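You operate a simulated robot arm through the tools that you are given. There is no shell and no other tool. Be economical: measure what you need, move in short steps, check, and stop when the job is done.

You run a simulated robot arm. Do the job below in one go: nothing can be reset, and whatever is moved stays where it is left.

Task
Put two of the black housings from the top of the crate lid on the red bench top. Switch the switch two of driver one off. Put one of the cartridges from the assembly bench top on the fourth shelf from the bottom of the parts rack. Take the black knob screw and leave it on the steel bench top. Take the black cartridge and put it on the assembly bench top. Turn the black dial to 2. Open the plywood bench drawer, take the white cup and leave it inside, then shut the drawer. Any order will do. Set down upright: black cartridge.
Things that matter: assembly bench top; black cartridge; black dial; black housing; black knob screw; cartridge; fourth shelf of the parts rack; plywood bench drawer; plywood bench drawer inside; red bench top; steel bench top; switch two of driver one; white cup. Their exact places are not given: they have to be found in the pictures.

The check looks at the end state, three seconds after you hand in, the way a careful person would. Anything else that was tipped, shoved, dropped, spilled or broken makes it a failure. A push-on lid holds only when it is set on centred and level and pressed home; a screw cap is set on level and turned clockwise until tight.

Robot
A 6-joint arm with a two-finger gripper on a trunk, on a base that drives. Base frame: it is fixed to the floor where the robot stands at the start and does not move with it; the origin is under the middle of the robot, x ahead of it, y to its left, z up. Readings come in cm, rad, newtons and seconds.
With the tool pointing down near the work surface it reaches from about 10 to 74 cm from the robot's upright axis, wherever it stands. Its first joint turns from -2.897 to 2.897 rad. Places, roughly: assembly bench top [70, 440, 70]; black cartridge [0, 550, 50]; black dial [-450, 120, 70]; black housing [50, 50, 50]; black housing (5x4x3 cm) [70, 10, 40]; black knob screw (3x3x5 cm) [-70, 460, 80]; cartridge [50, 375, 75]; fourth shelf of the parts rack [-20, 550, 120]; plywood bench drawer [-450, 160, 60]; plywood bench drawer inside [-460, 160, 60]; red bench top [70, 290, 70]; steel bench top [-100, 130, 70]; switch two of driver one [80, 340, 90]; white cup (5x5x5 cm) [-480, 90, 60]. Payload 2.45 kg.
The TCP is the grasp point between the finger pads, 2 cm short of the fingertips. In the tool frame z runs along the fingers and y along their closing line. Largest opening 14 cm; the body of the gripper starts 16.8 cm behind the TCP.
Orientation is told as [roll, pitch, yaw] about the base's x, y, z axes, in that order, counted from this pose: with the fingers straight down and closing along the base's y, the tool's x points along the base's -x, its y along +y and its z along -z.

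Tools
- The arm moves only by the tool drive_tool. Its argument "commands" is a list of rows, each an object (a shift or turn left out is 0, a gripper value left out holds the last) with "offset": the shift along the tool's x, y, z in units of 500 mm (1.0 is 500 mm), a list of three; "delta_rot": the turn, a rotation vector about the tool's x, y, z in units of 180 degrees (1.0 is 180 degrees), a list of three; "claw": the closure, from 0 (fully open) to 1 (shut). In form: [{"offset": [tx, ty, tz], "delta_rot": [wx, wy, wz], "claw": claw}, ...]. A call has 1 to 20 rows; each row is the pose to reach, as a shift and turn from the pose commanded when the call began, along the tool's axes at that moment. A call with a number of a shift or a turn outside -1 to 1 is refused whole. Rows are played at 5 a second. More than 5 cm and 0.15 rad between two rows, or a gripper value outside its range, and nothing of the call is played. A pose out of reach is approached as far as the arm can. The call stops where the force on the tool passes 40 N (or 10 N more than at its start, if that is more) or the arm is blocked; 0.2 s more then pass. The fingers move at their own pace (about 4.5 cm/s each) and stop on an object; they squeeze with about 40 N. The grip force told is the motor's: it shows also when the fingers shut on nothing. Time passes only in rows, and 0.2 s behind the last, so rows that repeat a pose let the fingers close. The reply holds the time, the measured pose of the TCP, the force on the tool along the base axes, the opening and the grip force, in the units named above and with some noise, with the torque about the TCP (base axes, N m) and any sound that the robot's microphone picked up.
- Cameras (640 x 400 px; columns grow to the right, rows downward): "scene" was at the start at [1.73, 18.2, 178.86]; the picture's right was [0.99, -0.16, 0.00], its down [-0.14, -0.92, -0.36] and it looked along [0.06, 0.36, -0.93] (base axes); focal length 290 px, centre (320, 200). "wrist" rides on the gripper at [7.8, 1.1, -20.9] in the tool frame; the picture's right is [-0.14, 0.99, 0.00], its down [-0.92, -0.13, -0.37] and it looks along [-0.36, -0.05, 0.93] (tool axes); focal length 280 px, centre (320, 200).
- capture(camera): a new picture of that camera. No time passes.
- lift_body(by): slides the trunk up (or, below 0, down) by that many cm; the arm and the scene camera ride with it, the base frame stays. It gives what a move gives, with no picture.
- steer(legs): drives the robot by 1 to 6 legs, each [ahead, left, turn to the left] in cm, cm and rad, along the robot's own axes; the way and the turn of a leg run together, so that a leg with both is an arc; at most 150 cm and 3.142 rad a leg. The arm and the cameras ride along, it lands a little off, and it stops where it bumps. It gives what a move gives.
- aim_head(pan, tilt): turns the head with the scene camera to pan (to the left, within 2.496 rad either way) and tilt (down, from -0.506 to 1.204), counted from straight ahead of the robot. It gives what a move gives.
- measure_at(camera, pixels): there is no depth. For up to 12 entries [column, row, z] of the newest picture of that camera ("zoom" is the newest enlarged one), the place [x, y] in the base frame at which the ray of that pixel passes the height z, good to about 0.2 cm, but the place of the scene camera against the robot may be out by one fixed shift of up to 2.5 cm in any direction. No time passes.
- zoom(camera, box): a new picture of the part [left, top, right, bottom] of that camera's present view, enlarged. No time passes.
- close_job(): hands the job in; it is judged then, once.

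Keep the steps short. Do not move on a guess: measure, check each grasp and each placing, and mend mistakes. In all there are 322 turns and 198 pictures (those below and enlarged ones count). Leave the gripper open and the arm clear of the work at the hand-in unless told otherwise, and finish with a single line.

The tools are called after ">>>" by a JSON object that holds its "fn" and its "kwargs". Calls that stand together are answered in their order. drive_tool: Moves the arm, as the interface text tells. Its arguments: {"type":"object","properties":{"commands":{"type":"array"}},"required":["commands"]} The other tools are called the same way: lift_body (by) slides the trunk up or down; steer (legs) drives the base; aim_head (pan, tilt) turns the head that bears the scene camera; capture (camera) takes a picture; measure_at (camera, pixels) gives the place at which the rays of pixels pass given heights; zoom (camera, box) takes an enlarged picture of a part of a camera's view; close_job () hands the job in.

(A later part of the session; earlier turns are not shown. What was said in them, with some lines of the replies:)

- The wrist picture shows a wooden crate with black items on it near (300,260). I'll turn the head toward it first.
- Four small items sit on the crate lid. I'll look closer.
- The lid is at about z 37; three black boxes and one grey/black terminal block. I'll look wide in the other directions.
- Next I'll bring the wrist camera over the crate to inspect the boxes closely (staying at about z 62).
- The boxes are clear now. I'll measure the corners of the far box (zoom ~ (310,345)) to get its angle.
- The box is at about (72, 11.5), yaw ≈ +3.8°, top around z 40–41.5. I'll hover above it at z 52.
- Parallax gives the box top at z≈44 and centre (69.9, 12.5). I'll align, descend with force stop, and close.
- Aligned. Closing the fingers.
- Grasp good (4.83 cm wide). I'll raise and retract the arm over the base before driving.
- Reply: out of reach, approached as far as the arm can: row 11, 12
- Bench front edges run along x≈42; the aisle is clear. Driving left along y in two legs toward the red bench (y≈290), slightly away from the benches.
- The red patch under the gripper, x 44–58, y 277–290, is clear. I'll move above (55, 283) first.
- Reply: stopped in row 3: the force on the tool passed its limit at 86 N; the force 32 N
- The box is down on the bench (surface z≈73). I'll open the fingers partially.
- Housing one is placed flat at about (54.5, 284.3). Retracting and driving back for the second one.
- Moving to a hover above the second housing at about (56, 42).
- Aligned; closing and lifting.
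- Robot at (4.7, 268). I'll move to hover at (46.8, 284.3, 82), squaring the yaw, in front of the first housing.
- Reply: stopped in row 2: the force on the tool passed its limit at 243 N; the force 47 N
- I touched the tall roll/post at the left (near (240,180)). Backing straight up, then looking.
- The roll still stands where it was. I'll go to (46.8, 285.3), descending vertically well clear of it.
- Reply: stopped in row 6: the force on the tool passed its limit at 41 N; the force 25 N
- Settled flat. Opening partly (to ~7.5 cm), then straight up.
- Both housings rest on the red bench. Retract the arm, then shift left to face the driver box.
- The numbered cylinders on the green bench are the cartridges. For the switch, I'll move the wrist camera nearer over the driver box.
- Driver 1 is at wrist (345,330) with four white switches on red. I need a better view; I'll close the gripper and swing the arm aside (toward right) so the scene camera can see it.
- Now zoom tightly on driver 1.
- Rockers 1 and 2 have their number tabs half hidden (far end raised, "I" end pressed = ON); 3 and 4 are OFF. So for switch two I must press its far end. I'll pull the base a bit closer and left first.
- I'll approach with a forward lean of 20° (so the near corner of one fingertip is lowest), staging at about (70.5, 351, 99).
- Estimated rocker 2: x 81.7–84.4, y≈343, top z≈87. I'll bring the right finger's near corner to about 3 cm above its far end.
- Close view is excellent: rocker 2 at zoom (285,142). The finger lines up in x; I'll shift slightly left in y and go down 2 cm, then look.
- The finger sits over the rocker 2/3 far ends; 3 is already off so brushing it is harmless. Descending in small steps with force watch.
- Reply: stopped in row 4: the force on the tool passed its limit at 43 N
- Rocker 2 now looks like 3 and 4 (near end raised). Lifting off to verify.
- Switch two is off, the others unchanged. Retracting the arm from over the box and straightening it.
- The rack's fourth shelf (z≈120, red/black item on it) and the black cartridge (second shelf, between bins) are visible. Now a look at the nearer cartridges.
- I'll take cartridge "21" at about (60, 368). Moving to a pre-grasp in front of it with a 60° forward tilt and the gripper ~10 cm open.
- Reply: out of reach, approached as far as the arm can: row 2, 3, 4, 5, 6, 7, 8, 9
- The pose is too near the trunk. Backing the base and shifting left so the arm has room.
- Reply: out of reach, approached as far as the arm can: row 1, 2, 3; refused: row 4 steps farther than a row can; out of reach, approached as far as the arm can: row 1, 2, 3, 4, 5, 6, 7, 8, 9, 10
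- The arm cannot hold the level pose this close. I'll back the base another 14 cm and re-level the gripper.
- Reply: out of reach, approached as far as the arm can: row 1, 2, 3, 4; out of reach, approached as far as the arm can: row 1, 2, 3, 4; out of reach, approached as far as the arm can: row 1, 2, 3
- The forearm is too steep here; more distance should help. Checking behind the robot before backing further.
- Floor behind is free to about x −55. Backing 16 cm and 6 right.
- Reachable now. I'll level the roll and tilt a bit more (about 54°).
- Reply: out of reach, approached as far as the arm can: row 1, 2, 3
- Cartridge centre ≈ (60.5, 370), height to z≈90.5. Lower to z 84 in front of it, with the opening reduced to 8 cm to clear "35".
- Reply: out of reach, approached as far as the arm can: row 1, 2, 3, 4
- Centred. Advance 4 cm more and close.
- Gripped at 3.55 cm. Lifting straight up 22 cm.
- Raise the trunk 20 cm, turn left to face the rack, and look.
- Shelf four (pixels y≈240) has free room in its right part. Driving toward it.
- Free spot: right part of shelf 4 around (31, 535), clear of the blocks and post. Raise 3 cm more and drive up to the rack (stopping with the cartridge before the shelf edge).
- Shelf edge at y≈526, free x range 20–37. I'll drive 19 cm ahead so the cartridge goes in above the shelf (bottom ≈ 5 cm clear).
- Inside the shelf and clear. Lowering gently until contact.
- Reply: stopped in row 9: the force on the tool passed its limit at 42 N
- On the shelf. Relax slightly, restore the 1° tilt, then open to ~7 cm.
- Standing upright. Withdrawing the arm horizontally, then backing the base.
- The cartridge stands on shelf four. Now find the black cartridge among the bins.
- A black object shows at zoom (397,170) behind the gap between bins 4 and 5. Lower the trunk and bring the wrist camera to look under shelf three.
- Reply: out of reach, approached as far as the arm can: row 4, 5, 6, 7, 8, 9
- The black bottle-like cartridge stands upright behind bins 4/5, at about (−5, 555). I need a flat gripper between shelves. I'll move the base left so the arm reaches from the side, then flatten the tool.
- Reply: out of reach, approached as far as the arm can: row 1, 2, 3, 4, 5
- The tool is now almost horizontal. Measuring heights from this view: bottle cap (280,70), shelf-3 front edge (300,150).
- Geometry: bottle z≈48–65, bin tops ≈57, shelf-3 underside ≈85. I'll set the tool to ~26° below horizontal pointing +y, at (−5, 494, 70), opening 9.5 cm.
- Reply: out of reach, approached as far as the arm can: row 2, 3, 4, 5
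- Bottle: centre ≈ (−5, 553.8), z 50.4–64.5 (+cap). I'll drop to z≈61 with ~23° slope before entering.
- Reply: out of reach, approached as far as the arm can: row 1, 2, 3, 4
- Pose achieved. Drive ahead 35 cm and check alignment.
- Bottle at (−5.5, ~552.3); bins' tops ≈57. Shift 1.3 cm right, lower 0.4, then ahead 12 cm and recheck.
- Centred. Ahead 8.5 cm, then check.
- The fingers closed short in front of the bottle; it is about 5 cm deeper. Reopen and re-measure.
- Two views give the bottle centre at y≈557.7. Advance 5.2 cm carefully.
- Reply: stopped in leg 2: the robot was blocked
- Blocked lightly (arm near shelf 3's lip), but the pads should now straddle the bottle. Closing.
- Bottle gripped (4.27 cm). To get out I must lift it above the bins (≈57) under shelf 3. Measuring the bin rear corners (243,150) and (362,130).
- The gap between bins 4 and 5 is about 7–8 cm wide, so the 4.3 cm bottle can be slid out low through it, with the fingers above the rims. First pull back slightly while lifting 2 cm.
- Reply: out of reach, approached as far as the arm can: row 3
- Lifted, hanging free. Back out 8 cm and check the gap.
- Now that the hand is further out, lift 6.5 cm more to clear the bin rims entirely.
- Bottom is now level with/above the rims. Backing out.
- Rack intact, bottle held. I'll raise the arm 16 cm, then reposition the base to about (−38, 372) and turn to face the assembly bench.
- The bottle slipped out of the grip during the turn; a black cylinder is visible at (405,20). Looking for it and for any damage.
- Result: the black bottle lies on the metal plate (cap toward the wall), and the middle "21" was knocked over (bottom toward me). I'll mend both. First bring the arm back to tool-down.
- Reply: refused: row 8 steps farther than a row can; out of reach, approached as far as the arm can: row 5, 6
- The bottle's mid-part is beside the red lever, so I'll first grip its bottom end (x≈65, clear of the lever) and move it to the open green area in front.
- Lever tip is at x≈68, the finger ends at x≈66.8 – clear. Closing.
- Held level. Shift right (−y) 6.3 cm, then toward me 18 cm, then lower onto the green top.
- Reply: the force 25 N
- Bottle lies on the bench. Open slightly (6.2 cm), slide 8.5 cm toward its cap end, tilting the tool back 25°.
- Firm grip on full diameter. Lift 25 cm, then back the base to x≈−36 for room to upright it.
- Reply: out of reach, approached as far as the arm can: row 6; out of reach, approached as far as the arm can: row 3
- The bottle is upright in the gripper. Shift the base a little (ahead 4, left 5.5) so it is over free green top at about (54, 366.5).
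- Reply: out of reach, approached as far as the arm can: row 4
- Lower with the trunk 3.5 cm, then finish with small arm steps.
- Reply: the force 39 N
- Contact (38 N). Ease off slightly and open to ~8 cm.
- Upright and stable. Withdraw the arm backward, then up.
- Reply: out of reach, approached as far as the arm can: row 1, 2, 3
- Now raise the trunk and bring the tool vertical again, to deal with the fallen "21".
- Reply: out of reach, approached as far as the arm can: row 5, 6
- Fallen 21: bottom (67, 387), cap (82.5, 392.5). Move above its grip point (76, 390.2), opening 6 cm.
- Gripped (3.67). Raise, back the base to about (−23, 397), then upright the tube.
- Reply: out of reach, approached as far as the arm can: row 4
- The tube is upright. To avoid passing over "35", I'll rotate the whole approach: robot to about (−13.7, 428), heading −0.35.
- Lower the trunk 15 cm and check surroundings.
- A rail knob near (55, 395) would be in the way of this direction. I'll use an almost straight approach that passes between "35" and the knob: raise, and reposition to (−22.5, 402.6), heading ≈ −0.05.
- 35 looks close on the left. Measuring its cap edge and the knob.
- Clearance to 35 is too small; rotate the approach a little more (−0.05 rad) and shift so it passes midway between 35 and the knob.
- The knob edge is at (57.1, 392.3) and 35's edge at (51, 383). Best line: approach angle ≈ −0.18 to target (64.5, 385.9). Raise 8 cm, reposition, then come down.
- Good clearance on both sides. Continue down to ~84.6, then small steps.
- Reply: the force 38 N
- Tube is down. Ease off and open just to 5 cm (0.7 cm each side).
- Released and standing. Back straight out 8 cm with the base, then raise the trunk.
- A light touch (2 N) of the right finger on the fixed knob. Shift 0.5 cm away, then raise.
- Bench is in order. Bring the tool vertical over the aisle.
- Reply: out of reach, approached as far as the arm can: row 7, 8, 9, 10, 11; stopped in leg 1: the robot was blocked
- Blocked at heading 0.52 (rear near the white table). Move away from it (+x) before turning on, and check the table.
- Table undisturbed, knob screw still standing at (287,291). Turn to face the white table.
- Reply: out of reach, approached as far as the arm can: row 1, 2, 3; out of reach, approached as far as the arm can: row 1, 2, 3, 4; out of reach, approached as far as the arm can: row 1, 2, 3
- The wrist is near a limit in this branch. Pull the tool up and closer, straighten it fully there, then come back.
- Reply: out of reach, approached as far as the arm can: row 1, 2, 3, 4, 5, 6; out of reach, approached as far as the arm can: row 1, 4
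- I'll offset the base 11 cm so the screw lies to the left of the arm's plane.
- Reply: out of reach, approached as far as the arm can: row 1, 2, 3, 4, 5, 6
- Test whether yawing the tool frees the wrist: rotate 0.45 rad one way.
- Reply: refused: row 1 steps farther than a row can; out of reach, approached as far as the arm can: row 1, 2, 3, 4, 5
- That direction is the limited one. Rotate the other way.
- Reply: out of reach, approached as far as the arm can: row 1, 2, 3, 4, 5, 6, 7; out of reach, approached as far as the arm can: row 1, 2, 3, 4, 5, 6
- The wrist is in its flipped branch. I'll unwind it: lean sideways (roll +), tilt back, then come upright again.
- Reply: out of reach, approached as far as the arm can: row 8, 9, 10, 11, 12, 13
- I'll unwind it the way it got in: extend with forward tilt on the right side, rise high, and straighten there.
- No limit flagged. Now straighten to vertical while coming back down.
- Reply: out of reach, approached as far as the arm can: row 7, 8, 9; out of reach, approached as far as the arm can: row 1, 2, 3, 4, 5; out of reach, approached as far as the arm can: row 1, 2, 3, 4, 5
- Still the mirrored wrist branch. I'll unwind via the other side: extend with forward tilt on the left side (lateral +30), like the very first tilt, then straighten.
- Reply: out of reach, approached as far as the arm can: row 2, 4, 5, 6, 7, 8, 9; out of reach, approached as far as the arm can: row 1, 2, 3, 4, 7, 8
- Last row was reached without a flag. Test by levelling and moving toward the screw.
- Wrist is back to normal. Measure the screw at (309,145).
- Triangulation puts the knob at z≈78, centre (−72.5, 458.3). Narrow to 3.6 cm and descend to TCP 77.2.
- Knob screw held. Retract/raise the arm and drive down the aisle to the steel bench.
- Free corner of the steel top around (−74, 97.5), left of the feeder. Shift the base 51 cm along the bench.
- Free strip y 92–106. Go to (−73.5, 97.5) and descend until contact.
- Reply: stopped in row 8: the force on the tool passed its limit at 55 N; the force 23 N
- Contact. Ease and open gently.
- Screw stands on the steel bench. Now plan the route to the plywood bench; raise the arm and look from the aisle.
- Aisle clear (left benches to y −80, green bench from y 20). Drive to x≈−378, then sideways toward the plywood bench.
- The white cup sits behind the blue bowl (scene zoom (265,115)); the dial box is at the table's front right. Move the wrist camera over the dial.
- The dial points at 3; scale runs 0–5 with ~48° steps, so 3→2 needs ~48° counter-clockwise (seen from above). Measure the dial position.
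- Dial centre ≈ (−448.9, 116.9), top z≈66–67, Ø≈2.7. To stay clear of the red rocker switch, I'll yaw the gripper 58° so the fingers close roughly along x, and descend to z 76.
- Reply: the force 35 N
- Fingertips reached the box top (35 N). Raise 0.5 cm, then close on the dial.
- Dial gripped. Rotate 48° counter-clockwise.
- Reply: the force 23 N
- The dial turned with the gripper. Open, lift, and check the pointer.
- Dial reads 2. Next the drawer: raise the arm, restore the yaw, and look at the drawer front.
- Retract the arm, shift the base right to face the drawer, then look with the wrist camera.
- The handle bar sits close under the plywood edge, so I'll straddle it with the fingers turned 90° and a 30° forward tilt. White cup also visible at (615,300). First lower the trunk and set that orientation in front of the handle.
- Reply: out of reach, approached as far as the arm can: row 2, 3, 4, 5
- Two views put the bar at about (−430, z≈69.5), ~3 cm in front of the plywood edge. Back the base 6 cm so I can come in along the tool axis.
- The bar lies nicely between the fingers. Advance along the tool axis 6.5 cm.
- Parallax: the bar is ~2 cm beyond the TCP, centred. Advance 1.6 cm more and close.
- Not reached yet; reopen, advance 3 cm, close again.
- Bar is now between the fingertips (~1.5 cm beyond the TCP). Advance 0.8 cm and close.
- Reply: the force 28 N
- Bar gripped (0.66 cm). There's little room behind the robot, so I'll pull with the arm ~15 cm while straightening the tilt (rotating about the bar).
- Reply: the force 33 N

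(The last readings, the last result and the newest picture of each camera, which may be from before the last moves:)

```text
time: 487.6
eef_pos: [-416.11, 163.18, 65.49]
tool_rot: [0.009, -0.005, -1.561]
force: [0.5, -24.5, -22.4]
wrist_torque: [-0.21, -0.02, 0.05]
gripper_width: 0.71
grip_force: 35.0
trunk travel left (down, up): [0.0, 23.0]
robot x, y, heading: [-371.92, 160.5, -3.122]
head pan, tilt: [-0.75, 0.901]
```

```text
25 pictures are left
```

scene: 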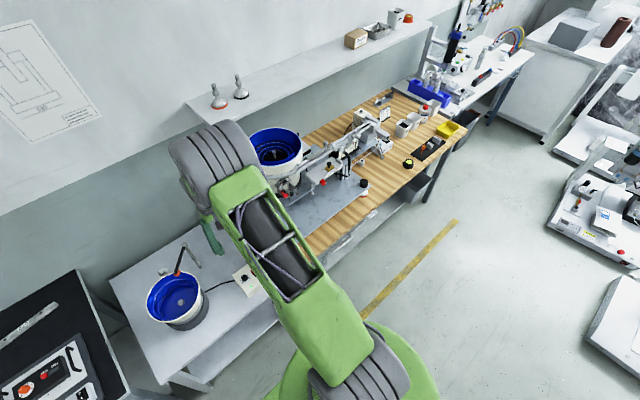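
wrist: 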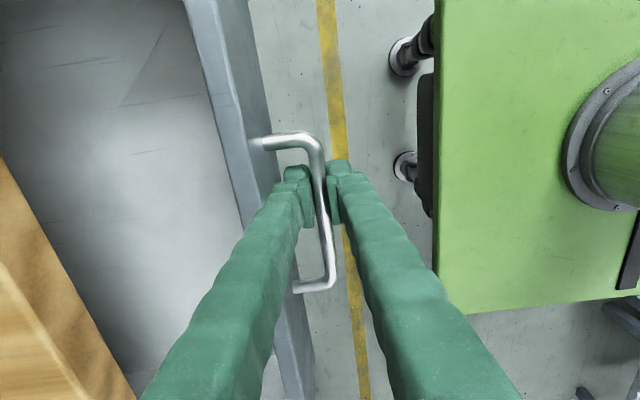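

Drawer is open ~15 cm. Release the bar and lift straight up.

>>> {"fn": "drive_tool", "kwargs": {"commands": [{"claw": 0.85}, {"claw": 0.8}, {"claw": 0.8}, {"offset": [0, 0, -0.06]}, {"offset": [0, 0, -0.14]}, {"offset": [0, 0, -0.23]}, {"offset": [0, 0, -0.32]}, {"offset": [0, 0, -0.4]}]}}

>>> {"fn": "lift_body", "kwargs": {"by": 15}}

>>> {"fn": "drive_tool", "kwargs": {"commands": [{"delta_rot": [0, 0, 0.046]}, {"delta_rot": [0, 0, 0.092]}, {"delta_rot": [0, 0, 0.138]}, {"delta_rot": [0, 0, 0.184]}, {"delta_rot": [0, 0, 0.23]}, {"delta_rot": [0, 0, 0.276]}, {"delta_rot": [0, 0, 0.322]}, {"delta_rot": [0, 0, 0.368]}, {"delta_rot": [0, 0, 0.414]}, {"delta_rot": [0, 0, 0.46]}, {"delta_rot": [0, 0, 0.5], "claw": 0.4}]}}

>>> {"fn": "capture", "kwargs": {"camera": "wrist"}}

```text
time: 489.4
eef_pos: [-416.02, 163.24, 85.57]
tool_rot: [0.01, -0.004, -1.562]
force: [-0.5, 0.2, -0.9]
wrist_torque: [0.01, 0.0, 0.0]
gripper_width: 2.81
grip_force: 0.0
trunk travel left (down, up): [0.0, 23.0]
robot x, y, heading: [-371.89, 160.56, -3.129]
head pan, tilt: [-0.75, 0.901]
```

```text
time: 491.1
eef_pos: [-416.18, 163.36, 100.47]
tool_rot: [0.008, -0.003, -1.561]
force: [-0.6, -0.5, -0.2]
wrist_torque: [-0.01, 0.02, 0.0]
gripper_width: 2.8
grip_force: 0.0
trunk travel left (down, up): [-15.0, 8.0]
robot x, y, heading: [-371.88, 160.82, -3.133]
head pan, tilt: [-0.75, 0.901]
```

```text
time: 493.5
eef_pos: [-416.12, 163.23, 100.53]
tool_rot: [0.005, 0.008, -3.135]
force: [-0.3, 0.2, 0.4]
wrist_torque: [0.01, 0.02, -0.01]
gripper_width: 6.28
grip_force: 0.0
trunk travel left (down, up): [-15.0, 8.0]
robot x, y, heading: [-371.88, 160.58, -3.13]
head pan, tilt: [-0.75, 0.901]
```

```text
24 pictures are left
```

wrist: 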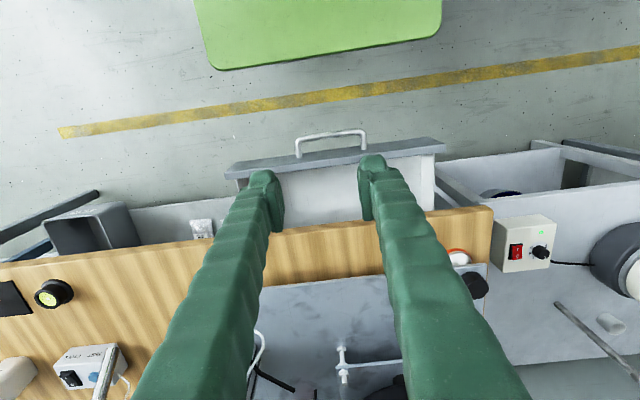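

>>> {"fn": "measure_at", "kwargs": {"camera": "wrist", "pixels": [[611, 323, 64], [611, 323, 60], [325, 195, 60], [325, 195, 64], [330, 165, 70], [330, 220, 74], [240, 175, 70], [440, 150, 70], [488, 290, 60]]}}

```text
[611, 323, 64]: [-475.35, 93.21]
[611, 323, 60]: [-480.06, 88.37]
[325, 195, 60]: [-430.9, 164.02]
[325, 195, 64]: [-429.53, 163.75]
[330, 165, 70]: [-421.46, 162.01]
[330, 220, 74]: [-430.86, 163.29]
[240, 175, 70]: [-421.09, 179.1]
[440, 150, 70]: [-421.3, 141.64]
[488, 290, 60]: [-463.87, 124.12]
```

Drawer interior is accessible at x −422.5…−431. Now the cup at about (−478, 91): drive left and closer.

>>> {"fn": "steer", "kwargs": {"legs": [[0, 63, 0], [29, 0, 0]]}}

>>> {"fn": "drive_tool", "kwargs": {"commands": [{"offset": [-0.08, 0, 0.0]}, {"offset": [-0.16, 0, 0.0]}, {"offset": [-0.24, 0, 0.0]}, {"offset": [-0.32, 0, 0.0]}, {"offset": [-0.4, 0, 0.02]}]}}

>>> {"fn": "capture", "kwargs": {"camera": "wrist"}}

```text
time: 501.1
eef_pos: [-443.52, 99.27, 100.4]
tool_rot: [0.004, 0.008, -3.124]
force: [-0.7, 0.8, 0.7]
wrist_torque: [-0.01, -0.04, -0.01]
gripper_width: 8.39
grip_force: 0.0
trunk travel left (down, up): [-15.0, 8.0]
robot x, y, heading: [-399.38, 97.28, -3.117]
head pan, tilt: [-0.75, 0.901]
```

```text
time: 502.3
eef_pos: [-463.62, 98.77, 99.4]
tool_rot: [0.004, 0.008, -3.122]
force: [-0.7, 0.0, -0.2]
wrist_torque: [-0.04, -0.03, -0.03]
gripper_width: 8.38
grip_force: 0.0
trunk travel left (down, up): [-15.0, 8.0]
robot x, y, heading: [-398.94, 97.26, -3.117]
head pan, tilt: [-0.75, 0.901]
```

```text
23 pictures are left
```

wrist: 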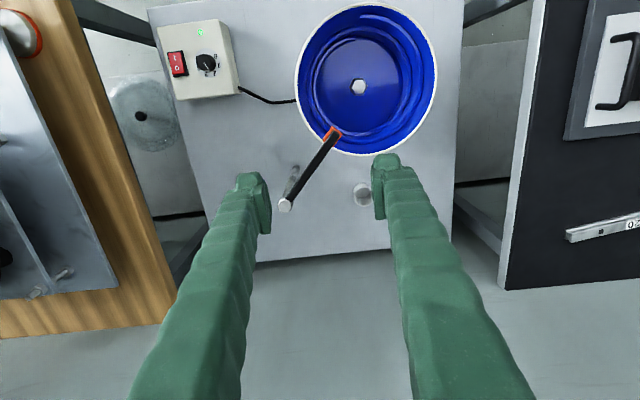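

>>> {"fn": "measure_at", "kwargs": {"camera": "wrist", "pixels": [[363, 195, 64], [363, 195, 60], [353, 195, 62], [373, 195, 62], [285, 205, 80], [335, 130, 76], [365, 152, 72], [300, 258, 58]]}}

>>> {"fn": "zoom", "kwargs": {"camera": "wrist", "box": [260, 120, 440, 260]}}

```text
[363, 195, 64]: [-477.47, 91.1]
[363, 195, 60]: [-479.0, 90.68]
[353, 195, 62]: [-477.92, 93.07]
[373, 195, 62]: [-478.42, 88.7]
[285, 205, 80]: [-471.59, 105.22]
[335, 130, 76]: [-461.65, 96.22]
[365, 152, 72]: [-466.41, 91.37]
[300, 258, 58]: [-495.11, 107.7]
```

```text
2.86 times, centred on (350, 190) of wrist
```

zoom: 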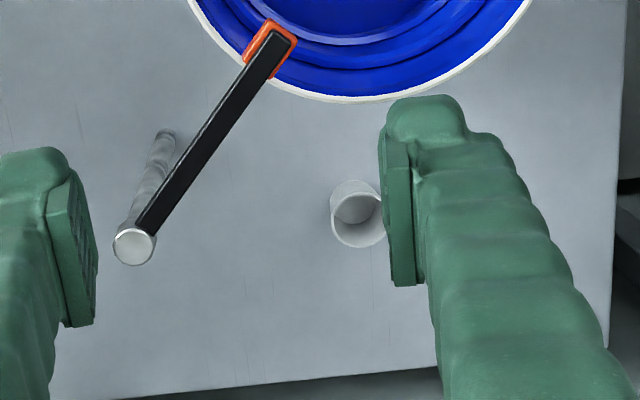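

Cup centre ≈ (−478.2, 90.9), rim z≈62. Post and bowl are clear of the approach. Step in 3 cm, lower the trunk, and move above the cup with a slight forward tilt.

>>> {"fn": "steer", "kwargs": {"legs": [[3, 0, 0]]}}

>>> {"fn": "lift_body", "kwargs": {"by": -12}}

>>> {"fn": "drive_tool", "kwargs": {"commands": [{"offset": [-0.06, 0.05, 0.0], "delta_rot": [0, -0.02, 0]}, {"offset": [-0.12, 0.1, 0.0], "delta_rot": [0, -0.04, 0]}, {"offset": [-0.18, 0.15, 0.03], "delta_rot": [0, -0.06, 0]}, {"offset": [-0.229, 0.16, 0.08], "delta_rot": [0, -0.068, 0]}, {"offset": [-0.229, 0.16, 0.15], "delta_rot": [0, -0.068, 0]}, {"offset": [-0.229, 0.16, 0.22], "delta_rot": [0, -0.068, 0]}, {"offset": [-0.229, 0.16, 0.28], "delta_rot": [0, -0.068, 0]}]}}

>>> {"fn": "capture", "kwargs": {"camera": "wrist"}}

```text
time: 503.1
eef_pos: [-466.68, 98.79, 99.36]
tool_rot: [0.004, 0.01, -3.123]
force: [-0.5, 0.2, -0.3]
wrist_torque: [0.01, -0.09, 0.0]
gripper_width: 8.4
grip_force: 0.0
trunk travel left (down, up): [-15.0, 8.0]
robot x, y, heading: [-402.28, 96.91, -3.117]
head pan, tilt: [-0.75, 0.901]
```

```text
time: 504.6
eef_pos: [-466.57, 98.66, 87.39]
tool_rot: [0.004, 0.008, -3.122]
force: [-0.3, 0.4, -0.5]
wrist_torque: [0.0, 0.0, -0.04]
gripper_width: 8.42
grip_force: 0.0
trunk travel left (down, up): [-3.0, 20.0]
robot x, y, heading: [-402.29, 96.88, -3.117]
head pan, tilt: [-0.75, 0.901]
```

```text
time: 506.2
eef_pos: [-477.88, 90.4, 73.22]
tool_rot: [0.003, -0.206, -3.121]
force: [-1.0, 0.1, 0.3]
wrist_torque: [-0.03, -0.01, 0.0]
gripper_width: 8.42
grip_force: 0.0
trunk travel left (down, up): [-3.0, 20.0]
robot x, y, heading: [-402.41, 97.05, -3.114]
head pan, tilt: [-0.75, 0.901]
```

```text
21 pictures are left
```

wrist: 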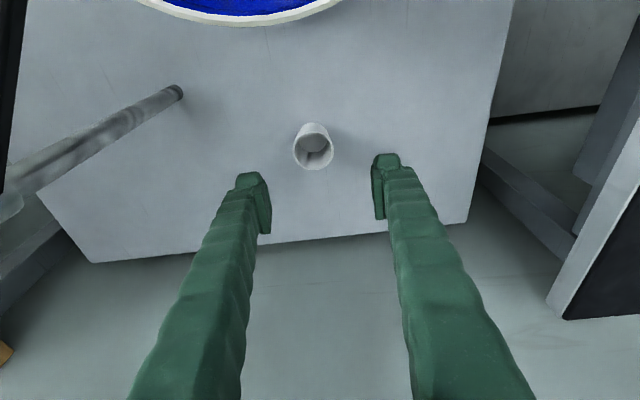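

>>> {"fn": "measure_at", "kwargs": {"camera": "wrist", "pixels": [[313, 152, 62], [313, 152, 60], [313, 152, 64], [293, 150, 62], [333, 150, 62], [313, 122, 57]]}}

```text
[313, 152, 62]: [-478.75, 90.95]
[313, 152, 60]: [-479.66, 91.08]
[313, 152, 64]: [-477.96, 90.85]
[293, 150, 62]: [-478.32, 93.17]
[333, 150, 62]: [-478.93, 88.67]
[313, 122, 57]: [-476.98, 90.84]
```

>>> {"fn": "drive_tool", "kwargs": {"commands": [{"offset": [0.008, -0.011, 0.07]}, {"offset": [0.018, -0.011, 0.14]}, {"offset": [0.026, -0.011, 0.2]}, {"offset": [0.033, -0.011, 0.246]}, {"offset": [0.033, -0.011, 0.246], "claw": 1}, {"offset": [0.033, -0.011, 0.246], "claw": 1}, {"offset": [0.033, -0.011, 0.246], "claw": 1}, {"offset": [0.033, -0.011, 0.246], "claw": 1}, {"offset": [0.033, -0.011, 0.246], "claw": 1}]}}

>>> {"fn": "capture", "kwargs": {"camera": "wrist"}}

```text
time: 507.2
eef_pos: [-478.47, 91.04, 61.94]
tool_rot: [0.005, -0.201, -3.123]
force: [7.8, -0.2, 11.8]
wrist_torque: [0.69, -0.27, -0.44]
gripper_width: 8.47
grip_force: 0.7
trunk travel left (down, up): [-3.0, 20.0]
robot x, y, heading: [-402.54, 96.83, -3.119]
head pan, tilt: [-0.75, 0.901]
stopped in row 4: the force on the tool passed its limit at 56 N (the readings are from after the stop); the commanded pose is now the measured one
```

```text
20 pictures are left
```

wrist: 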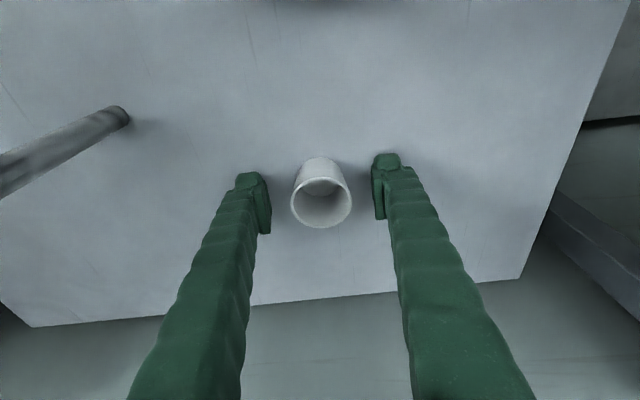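

Fingertips reached the table; the cup is between the pads. Raise 0.5 cm, close, lift.

>>> {"fn": "drive_tool", "kwargs": {"commands": [{"offset": [0, 0, -0.01]}, {"offset": [0, 0, -0.01], "claw": 1}, {"offset": [0, 0, -0.01], "claw": 1}, {"offset": [0, 0, -0.01], "claw": 1}, {"offset": [0, 0, -0.01], "claw": 1}, {"offset": [0, 0, -0.01], "claw": 1}, {"offset": [-0.01, 0, -0.06], "claw": 1}, {"offset": [-0.02, 0, -0.14], "claw": 1}, {"offset": [-0.04, 0, -0.22], "claw": 1}, {"offset": [-0.06, 0, -0.3], "claw": 1}]}}

>>> {"fn": "capture", "kwargs": {"camera": "wrist"}}

```text
time: 509.4
eef_pos: [-478.65, 90.96, 77.23]
tool_rot: [0.004, -0.202, -3.124]
force: [0.0, 0.8, -0.4]
wrist_torque: [0.0, 0.02, 0.0]
gripper_width: 3.89
grip_force: 40.2
trunk travel left (down, up): [-3.0, 20.0]
robot x, y, heading: [-402.38, 97.06, -3.114]
head pan, tilt: [-0.75, 0.901]
```

```text
19 pictures are left
```

wrist: 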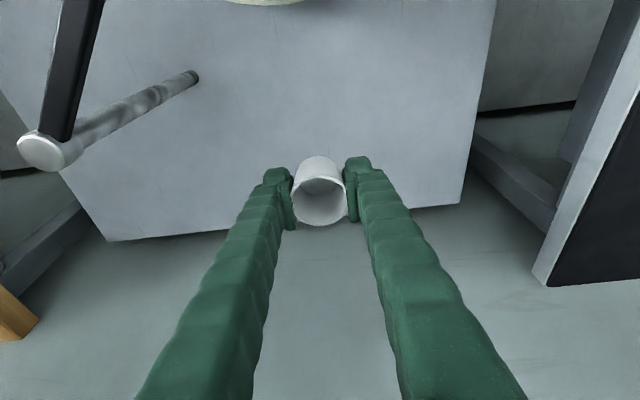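

Cup held. Raise, retract the arm, and drive back to the drawer.

>>> {"fn": "lift_body", "kwargs": {"by": 19}}

>>> {"fn": "drive_tool", "kwargs": {"commands": [{"offset": [0.08, 0, -0.02]}, {"offset": [0.16, 0, -0.04]}, {"offset": [0.24, 0, -0.05]}, {"offset": [0.32, 0, -0.07]}, {"offset": [0.4, 0, -0.084]}]}}

>>> {"fn": "steer", "kwargs": {"legs": [[-31, 0, 0], [0, -70, 0]]}}

>>> {"fn": "capture", "kwargs": {"camera": "wrist"}}

```text
time: 511.5
eef_pos: [-478.59, 91.06, 96.22]
tool_rot: [0.006, -0.203, -3.122]
force: [-0.6, -0.3, -0.2]
wrist_torque: [0.02, -0.01, 0.01]
gripper_width: 3.89
grip_force: 40.2
trunk travel left (down, up): [-22.0, 1.0]
robot x, y, heading: [-402.39, 97.27, -3.114]
head pan, tilt: [-0.75, 0.901]
```

```text
time: 512.7
eef_pos: [-460.17, 91.85, 96.37]
tool_rot: [0.008, -0.18, 3.014]
force: [-1.2, 0.4, -0.4]
wrist_torque: [-0.09, -0.06, 0.0]
gripper_width: 3.86
grip_force: 40.1
out of reach, approached as far as the arm can: row 5
trunk travel left (down, up): [-22.0, 1.0]
robot x, y, heading: [-402.35, 97.01, -3.117]
head pan, tilt: [-0.75, 0.901]
```

```text
time: 521.0
eef_pos: [-430.38, 161.09, 96.27]
tool_rot: [-0.017, -0.194, -3.104]
force: [0.3, 0.1, 0.3]
wrist_torque: [0.0, 0.01, 0.01]
gripper_width: 3.78
grip_force: 40.3
trunk travel left (down, up): [-22.0, 1.0]
robot x, y, heading: [-372.12, 167.3, -3.098]
head pan, tilt: [-0.75, 0.901]
```

```text
18 pictures are left
```

wrist: 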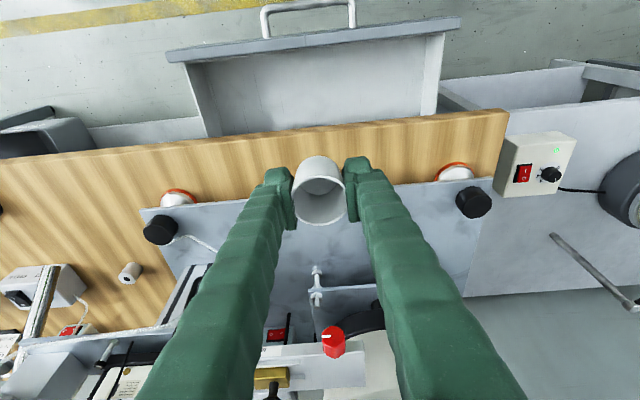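

>>> {"fn": "drive_tool", "kwargs": {"commands": [{"offset": [0.04, 0, -0.008]}, {"offset": [0.076, 0.0, -0.016]}, {"offset": [0.076, 0.0, -0.016]}]}}

>>> {"fn": "lift_body", "kwargs": {"by": -19}}

>>> {"fn": "capture", "kwargs": {"camera": "wrist"}}

```text
time: 521.8
eef_pos: [-426.42, 161.15, 96.46]
tool_rot: [-0.018, -0.194, -3.104]
force: [-0.3, -0.5, 0.3]
wrist_torque: [0.0, 0.01, 0.05]
gripper_width: 3.81
grip_force: 40.5
out of reach, approached as far as the arm can: row 1
trunk travel left (down, up): [-22.0, 1.0]
robot x, y, heading: [-372.26, 166.97, -3.099]
head pan, tilt: [-0.75, 0.901]
```

```text
time: 523.9
eef_pos: [-426.56, 161.19, 77.46]
tool_rot: [-0.018, -0.193, -3.106]
force: [0.6, 0.1, -0.5]
wrist_torque: [0.01, -0.02, 0.04]
gripper_width: 3.78
grip_force: 40.0
trunk travel left (down, up): [-3.0, 20.0]
robot x, y, heading: [-372.25, 167.03, -3.097]
head pan, tilt: [-0.75, 0.901]
```

```text
17 pictures are left
```

wrist: 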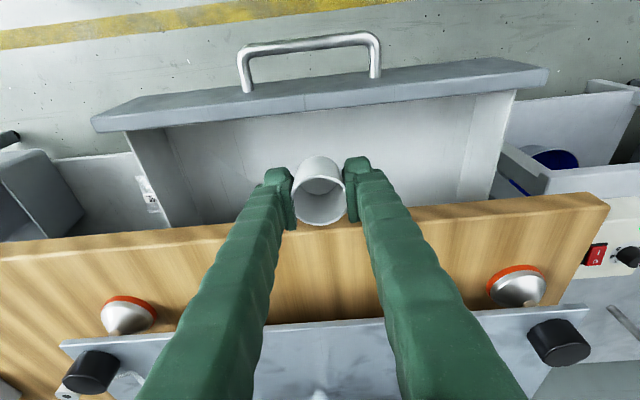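

>>> {"fn": "measure_at", "kwargs": {"camera": "wrist", "pixels": [[320, 112, 70], [250, 222, 74], [400, 205, 74], [320, 85, 70], [320, 185, 60], [320, 195, 74]]}}

```text
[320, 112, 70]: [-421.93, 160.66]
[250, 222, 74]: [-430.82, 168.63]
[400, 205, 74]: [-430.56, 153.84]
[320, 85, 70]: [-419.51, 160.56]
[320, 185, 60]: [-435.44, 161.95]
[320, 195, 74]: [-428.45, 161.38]
```

Centred in the opening. Lower into the drawer until contact.

>>> {"fn": "drive_tool", "kwargs": {"commands": [{"offset": [0.012, 0, 0.06]}, {"offset": [0.023, 0, 0.118]}, {"offset": [0.033, 0, 0.167]}, {"offset": [0.0355, 0, 0.18]}, {"offset": [0.038, 0, 0.193]}, {"offset": [0.0405, 0, 0.206]}, {"offset": [0.043, 0, 0.219]}, {"offset": [0.0456, 0, 0.232]}, {"offset": [0.048, 0, 0.245]}, {"offset": [0.0506, 0, 0.258]}, {"offset": [0.053, 0, 0.271]}, {"offset": [0.0556, 0, 0.284]}, {"offset": [0.058, 0, 0.297]}, {"offset": [0.0606, 0, 0.31]}]}}

```text
time: 526.3
eef_pos: [-427.45, 160.5, 64.54]
tool_rot: [-0.037, -0.201, -3.108]
force: [-1.4, 4.0, 21.7]
wrist_torque: [-0.24, -0.01, 0.04]
gripper_width: 3.81
grip_force: 40.0
out of reach, approached as far as the arm can: row 2, 3, 4, 5, 6, 7, 8, 9, 10, 11
trunk travel left (down, up): [-3.0, 20.0]
robot x, y, heading: [-372.19, 167.17, -3.102]
head pan, tilt: [-0.75, 0.901]
stopped in row 11: the force on the tool passed its limit at 73 N (the readings are from after the stop); the commanded pose is now the measured one
```

Contact at z 64.5 (drawer floor). Ease, open, lift.

>>> {"fn": "drive_tool", "kwargs": {"commands": [{"offset": [-0.001, 0, -0.004]}, {"offset": [-0.001, 0, -0.004], "claw": 0.7}, {"offset": [-0.001, 0, -0.004], "claw": 0.58}, {"offset": [-0.001, 0, -0.004], "claw": 0.56}, {"offset": [-0.001, 0, -0.004], "claw": 0.56}, {"offset": [-0.02, 0, -0.06]}, {"offset": [-0.04, 0, -0.15]}, {"offset": [-0.06, 0, -0.24]}, {"offset": [-0.08, 0, -0.33]}]}}

>>> {"fn": "capture", "kwargs": {"camera": "wrist"}}

```text
time: 528.3
eef_pos: [-428.49, 159.83, 81.55]
tool_rot: [-0.065, -0.204, -2.976]
force: [1.0, -0.8, -0.3]
wrist_torque: [-0.02, 0.19, 0.03]
gripper_width: 6.18
grip_force: 0.0
trunk travel left (down, up): [-3.0, 20.0]
robot x, y, heading: [-372.36, 167.08, -3.095]
head pan, tilt: [-0.75, 0.901]
```

```text
16 pictures are left
```

wrist: 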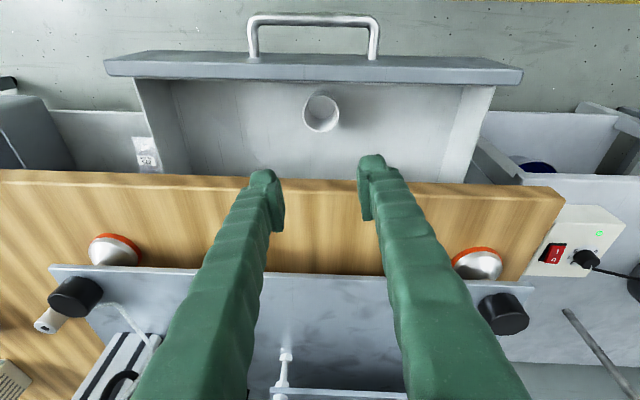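

Cup stands in the drawer. Now to shut it: straighten the tool, close the fingers, and yaw 90° as for the pull.

>>> {"fn": "steer", "kwargs": {"legs": [[0, 6, -0.03]]}}

>>> {"fn": "drive_tool", "kwargs": {"commands": [{"offset": [0.05, 0, -0.04], "delta_rot": [-0.01, 0.03, 0], "claw": 1}, {"offset": [0.12, 0, -0.08], "delta_rot": [-0.02, 0.065, 0]}, {"offset": [0.2, 0, -0.12], "delta_rot": [-0.02, 0.065, 0]}, {"offset": [0.26, 0, -0.16], "delta_rot": [-0.02, 0.065, 0]}, {"offset": [0.26, 0, -0.16], "delta_rot": [-0.02, 0.065, 0]}]}}

```text
time: 529.5
eef_pos: [-428.16, 155.69, 81.48]
tool_rot: [-0.038, -0.196, -3.138]
force: [0.2, -0.7, 0.1]
wrist_torque: [0.0, 0.0, 0.01]
gripper_width: 6.17
grip_force: 0.1
trunk travel left (down, up): [-3.0, 20.0]
robot x, y, heading: [-372.34, 161.61, -3.127]
head pan, tilt: [-0.75, 0.901]
```

```text
time: 530.6
eef_pos: [-413.71, 155.39, 86.77]
tool_rot: [0.026, 0.009, -3.139]
force: [0.7, -1.2, -0.3]
wrist_torque: [-0.02, -0.01, -0.03]
gripper_width: 0.0
grip_force: 29.8
out of reach, approached as far as the arm can: row 1
trunk travel left (down, up): [-3.0, 20.0]
robot x, y, heading: [-372.14, 161.67, -3.132]
head pan, tilt: [-0.75, 0.901]
```

>>> {"fn": "drive_tool", "kwargs": {"commands": [{"offset": [0.02, -0.03, 0], "delta_rot": [0.005, 0, -0.046]}, {"offset": [0.04, -0.06, 0], "delta_rot": [0.008, 0, -0.092]}, {"offset": [0.054, -0.09, 0], "delta_rot": [0.008, 0, -0.138]}, {"offset": [0.054, -0.12, 0], "delta_rot": [0.008, 0, -0.184]}, {"offset": [0.054, -0.156, 0], "delta_rot": [0.006, 0, -0.23]}, {"offset": [0.054, -0.156, 0], "delta_rot": [0.006, 0, -0.276]}, {"offset": [0.054, -0.156, 0], "delta_rot": [0.004, 0, -0.322]}, {"offset": [0.054, -0.156, 0], "delta_rot": [0.002, 0, -0.368]}, {"offset": [0.054, -0.156, 0], "delta_rot": [0, 0, -0.414]}, {"offset": [0.054, -0.156, 0], "delta_rot": [0, 0, -0.46]}, {"offset": [0.054, -0.156, 0], "delta_rot": [0, 0, -0.5]}]}}

>>> {"fn": "lift_body", "kwargs": {"by": -3}}

>>> {"fn": "capture", "kwargs": {"camera": "wrist"}}

```text
time: 533.0
eef_pos: [-411.12, 163.18, 86.54]
tool_rot: [0.01, -0.027, -1.567]
force: [0.2, 0.3, 0.0]
wrist_torque: [-0.02, 0.02, -0.01]
gripper_width: 0.0
grip_force: 29.2
trunk travel left (down, up): [-3.0, 20.0]
robot x, y, heading: [-371.82, 161.19, -3.135]
head pan, tilt: [-0.75, 0.901]
```

```text
time: 533.8
eef_pos: [-411.08, 163.32, 83.45]
tool_rot: [0.01, -0.025, -1.569]
force: [0.7, 0.7, 0.4]
wrist_torque: [0.04, 0.03, -0.02]
gripper_width: 0.0
grip_force: 29.2
trunk travel left (down, up): [0.0, 23.0]
robot x, y, heading: [-371.83, 161.57, -3.134]
head pan, tilt: [-0.75, 0.901]
```

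```text
15 pictures are left
```

wrist: 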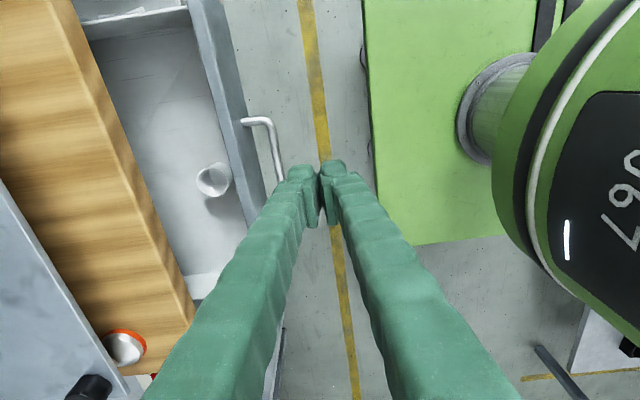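

Fingers are in front of the bar. Lower to z≈65.5, then push the bar in along the reverse of the pull path.

>>> {"fn": "drive_tool", "kwargs": {"commands": [{"offset": [0, 0, 0.08]}, {"offset": [0, 0, 0.16]}, {"offset": [0, 0, 0.24]}, {"offset": [0, 0, 0.32]}, {"offset": [0, 0, 0.36]}, {"offset": [0, 0, 0.36]}]}}

>>> {"fn": "drive_tool", "kwargs": {"commands": [{"offset": [0, -0.03, 0]}, {"offset": [0, -0.06, 0]}, {"offset": [0, -0.09, 0], "delta_rot": [0.01, 0, 0]}, {"offset": [0, -0.12, 0], "delta_rot": [0.02, 0, 0]}, {"offset": [0, -0.15, 0], "delta_rot": [0.04, 0, 0]}, {"offset": [0, -0.18, 0], "delta_rot": [0.06, 0, 0]}, {"offset": [0, -0.21, 0], "delta_rot": [0.08, 0, 0]}]}}

>>> {"fn": "capture", "kwargs": {"camera": "wrist"}}

```text
time: 535.2
eef_pos: [-410.77, 162.73, 65.62]
tool_rot: [0.008, -0.026, -1.568]
force: [-0.6, -0.3, 0.6]
wrist_torque: [0.03, 0.02, 0.0]
gripper_width: 0.01
grip_force: 29.4
out of reach, approached as far as the arm can: row 2, 3
trunk travel left (down, up): [0.0, 23.0]
robot x, y, heading: [-372.21, 161.32, -3.126]
head pan, tilt: [-0.75, 0.901]
```

```text
time: 536.8
eef_pos: [-421.56, 162.78, 65.38]
tool_rot: [-0.244, -0.026, -1.567]
force: [0.8, 0.1, 0.7]
wrist_torque: [0.0, -0.02, 0.01]
gripper_width: 0.02
grip_force: 29.5
trunk travel left (down, up): [0.0, 23.0]
robot x, y, heading: [-372.09, 161.24, -3.123]
head pan, tilt: [-0.75, 0.901]
```

```text
14 pictures are left
```

wrist: 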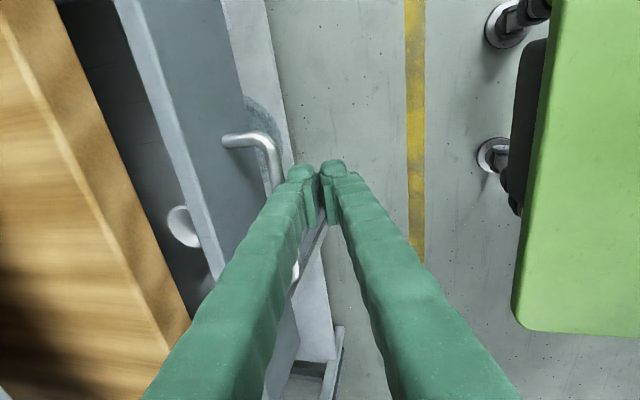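

Drawer is going in. Continue to the closed position, tilting as before, stopping on force.

>>> {"fn": "drive_tool", "kwargs": {"commands": [{"offset": [0, -0.026, 0.01], "delta_rot": [0.018, 0, 0]}, {"offset": [0, -0.052, 0.019], "delta_rot": [0.036, 0, 0]}, {"offset": [0, -0.079, 0.029], "delta_rot": [0.054, 0, 0]}, {"offset": [0, -0.105, 0.038], "delta_rot": [0.072, 0, 0]}, {"offset": [0, -0.131, 0.048], "delta_rot": [0.09, 0, 0]}, {"offset": [0, -0.15, 0.055], "delta_rot": [0.106, 0, 0]}, {"offset": [0, -0.165, 0.058], "delta_rot": [0.106, 0, 0]}, {"offset": [0, -0.175, 0.06], "delta_rot": [0.106, 0, 0]}, {"offset": [0, -0.185, 0.062], "delta_rot": [0.106, 0, 0]}]}}

>>> {"fn": "capture", "kwargs": {"camera": "wrist"}}

```text
time: 538.4
eef_pos: [-429.01, 162.73, 64.03]
tool_rot: [-0.554, -0.026, -1.569]
force: [2.6, 0.8, -5.0]
wrist_torque: [0.02, -0.04, 0.01]
gripper_width: 0.01
grip_force: 29.6
trunk travel left (down, up): [0.0, 23.0]
robot x, y, heading: [-371.77, 161.65, -3.128]
head pan, tilt: [-0.75, 0.901]
stopped in row 8: the force on the tool passed its limit at 44 N (the readings are from after the stop); the commanded pose is now the measured one
```

```text
13 pictures are left
```

wrist: 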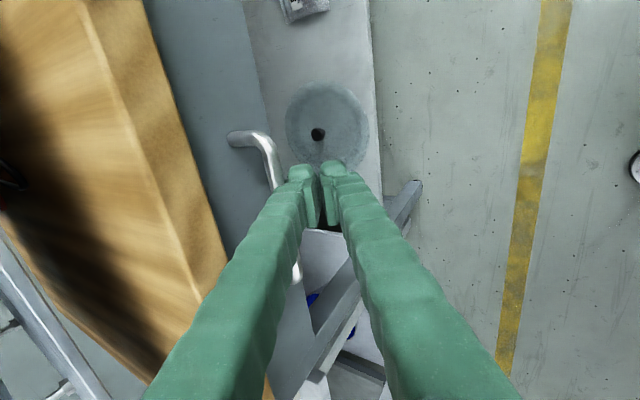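

Stopped at 44 N. One more small push to confirm it's fully home.

>>> {"fn": "drive_tool", "kwargs": {"commands": [{"offset": [0, -0.008, 0.0]}, {"offset": [0, -0.016, 0.0]}, {"offset": [0, -0.024, 0.0]}, {"offset": [0, -0.03, 0.0]}]}}

```text
time: 539.2
eef_pos: [-428.9, 162.81, 64.27]
tool_rot: [-0.536, -0.028, -1.569]
force: [2.2, 0.5, -0.9]
wrist_torque: [-0.01, 0.03, 0.06]
gripper_width: 0.01
grip_force: 28.9
trunk travel left (down, up): [0.0, 23.0]
robot x, y, heading: [-371.85, 161.25, -3.124]
head pan, tilt: [-0.75, 0.901]
stopped in row 3: the force on the tool passed its limit at 43 N (the readings are from after the stop); the commanded pose is now the measured one
```

It's against a stop. Retreat along the tool axis and view the handle from the same pose as before opening.

>>> {"fn": "drive_tool", "kwargs": {"commands": [{"offset": [0, 0.01, -0.03]}, {"offset": [0, 0.01, -0.1]}, {"offset": [0, 0, -0.17]}, {"offset": [0, -0.03, -0.22]}, {"offset": [0, -0.055, -0.225], "delta_rot": [0.01, 0, 0]}]}}

>>> {"fn": "capture", "kwargs": {"camera": "wrist"}}

```text
time: 540.4
eef_pos: [-425.51, 162.97, 75.49]
tool_rot: [-0.568, -0.025, -1.568]
force: [0.7, 0.4, 0.0]
wrist_torque: [0.0, -0.01, 0.02]
gripper_width: 0.02
grip_force: 29.8
trunk travel left (down, up): [0.0, 23.0]
robot x, y, heading: [-372.2, 161.26, -3.128]
head pan, tilt: [-0.75, 0.901]
```

```text
12 pictures are left
```

wrist: 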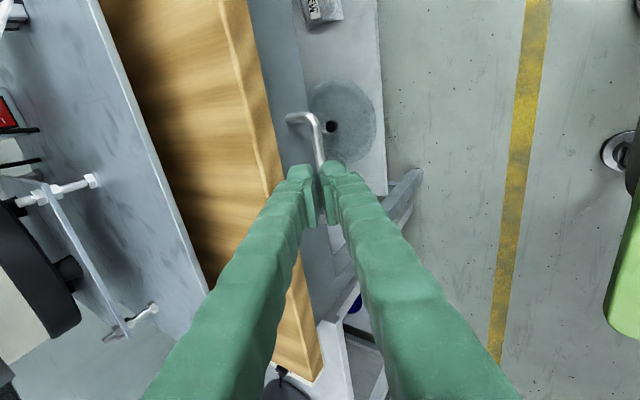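

The handle is back at its original closed position. Open the gripper, rise and straighten the arm clear of the bench.

>>> {"fn": "lift_body", "kwargs": {"by": 18}}

>>> {"fn": "drive_tool", "kwargs": {"commands": [{"offset": [0, 0.04, -0.03], "delta_rot": [-0.04, 0, 0], "claw": 0.5}, {"offset": [0, 0.08, -0.05], "delta_rot": [-0.08, 0, 0], "claw": 0}, {"offset": [0, 0.12, -0.07], "delta_rot": [-0.12, 0, 0]}, {"offset": [0, 0.15, -0.09], "delta_rot": [-0.16, 0, 0]}, {"offset": [0, 0.15, -0.09], "delta_rot": [-0.18, 0, 0]}, {"offset": [0, 0.15, -0.09], "delta_rot": [-0.18, 0, 0]}]}}

>>> {"fn": "aim_head", "kwargs": {"pan": 0.0, "tilt": 0.85}}

>>> {"fn": "capture", "kwargs": {"camera": "scene"}}

```text
time: 542.4
eef_pos: [-425.51, 163.11, 93.36]
tool_rot: [-0.568, -0.027, -1.569]
force: [0.9, 0.0, 1.0]
wrist_torque: [-0.03, 0.02, 0.01]
gripper_width: 0.02
grip_force: 29.7
trunk travel left (down, up): [-18.0, 5.0]
robot x, y, heading: [-372.03, 161.26, -3.132]
head pan, tilt: [-0.75, 0.901]
```

```text
time: 543.8
eef_pos: [-416.78, 163.61, 93.07]
tool_rot: [-0.048, -0.002, -1.569]
force: [0.3, -0.6, 0.5]
wrist_torque: [0.0, -0.01, 0.02]
gripper_width: 12.23
grip_force: 0.0
out of reach, approached as far as the arm can: row 5
trunk travel left (down, up): [-18.0, 5.0]
robot x, y, heading: [-372.11, 161.29, -3.127]
head pan, tilt: [-0.75, 0.901]
```

```text
time: 544.9
eef_pos: [-416.79, 163.67, 93.12]
tool_rot: [-0.049, -0.002, -1.567]
force: [0.4, 0.4, 0.1]
wrist_torque: [-0.03, 0.0, -0.03]
gripper_width: 14.01
grip_force: 0.1
trunk travel left (down, up): [-18.0, 5.0]
robot x, y, heading: [-371.91, 161.32, -3.135]
head pan, tilt: [0.0, 0.85]
```

```text
11 pictures are left
```

scene: 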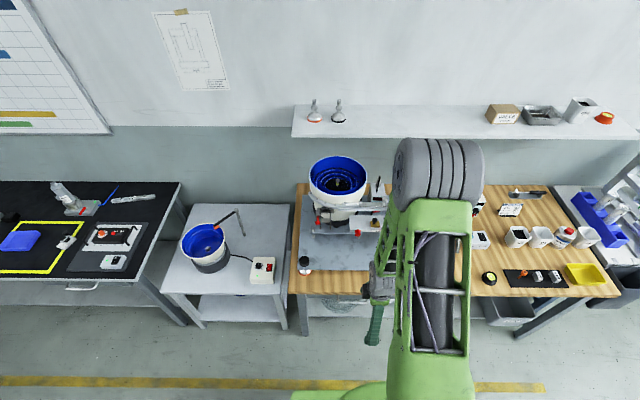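

All tasks are done, and the arm is clear with the gripper open. Handing in.

>>> {"fn": "close_job", "kwargs": {}}

```text
The job is handed in.
```

All seven parts of the job are in place and handed in; the black cartridge slipped from the grip once and knocked over a "21" cartridge, and I stood both upright again, the "21" about 1 cm from its old spot.
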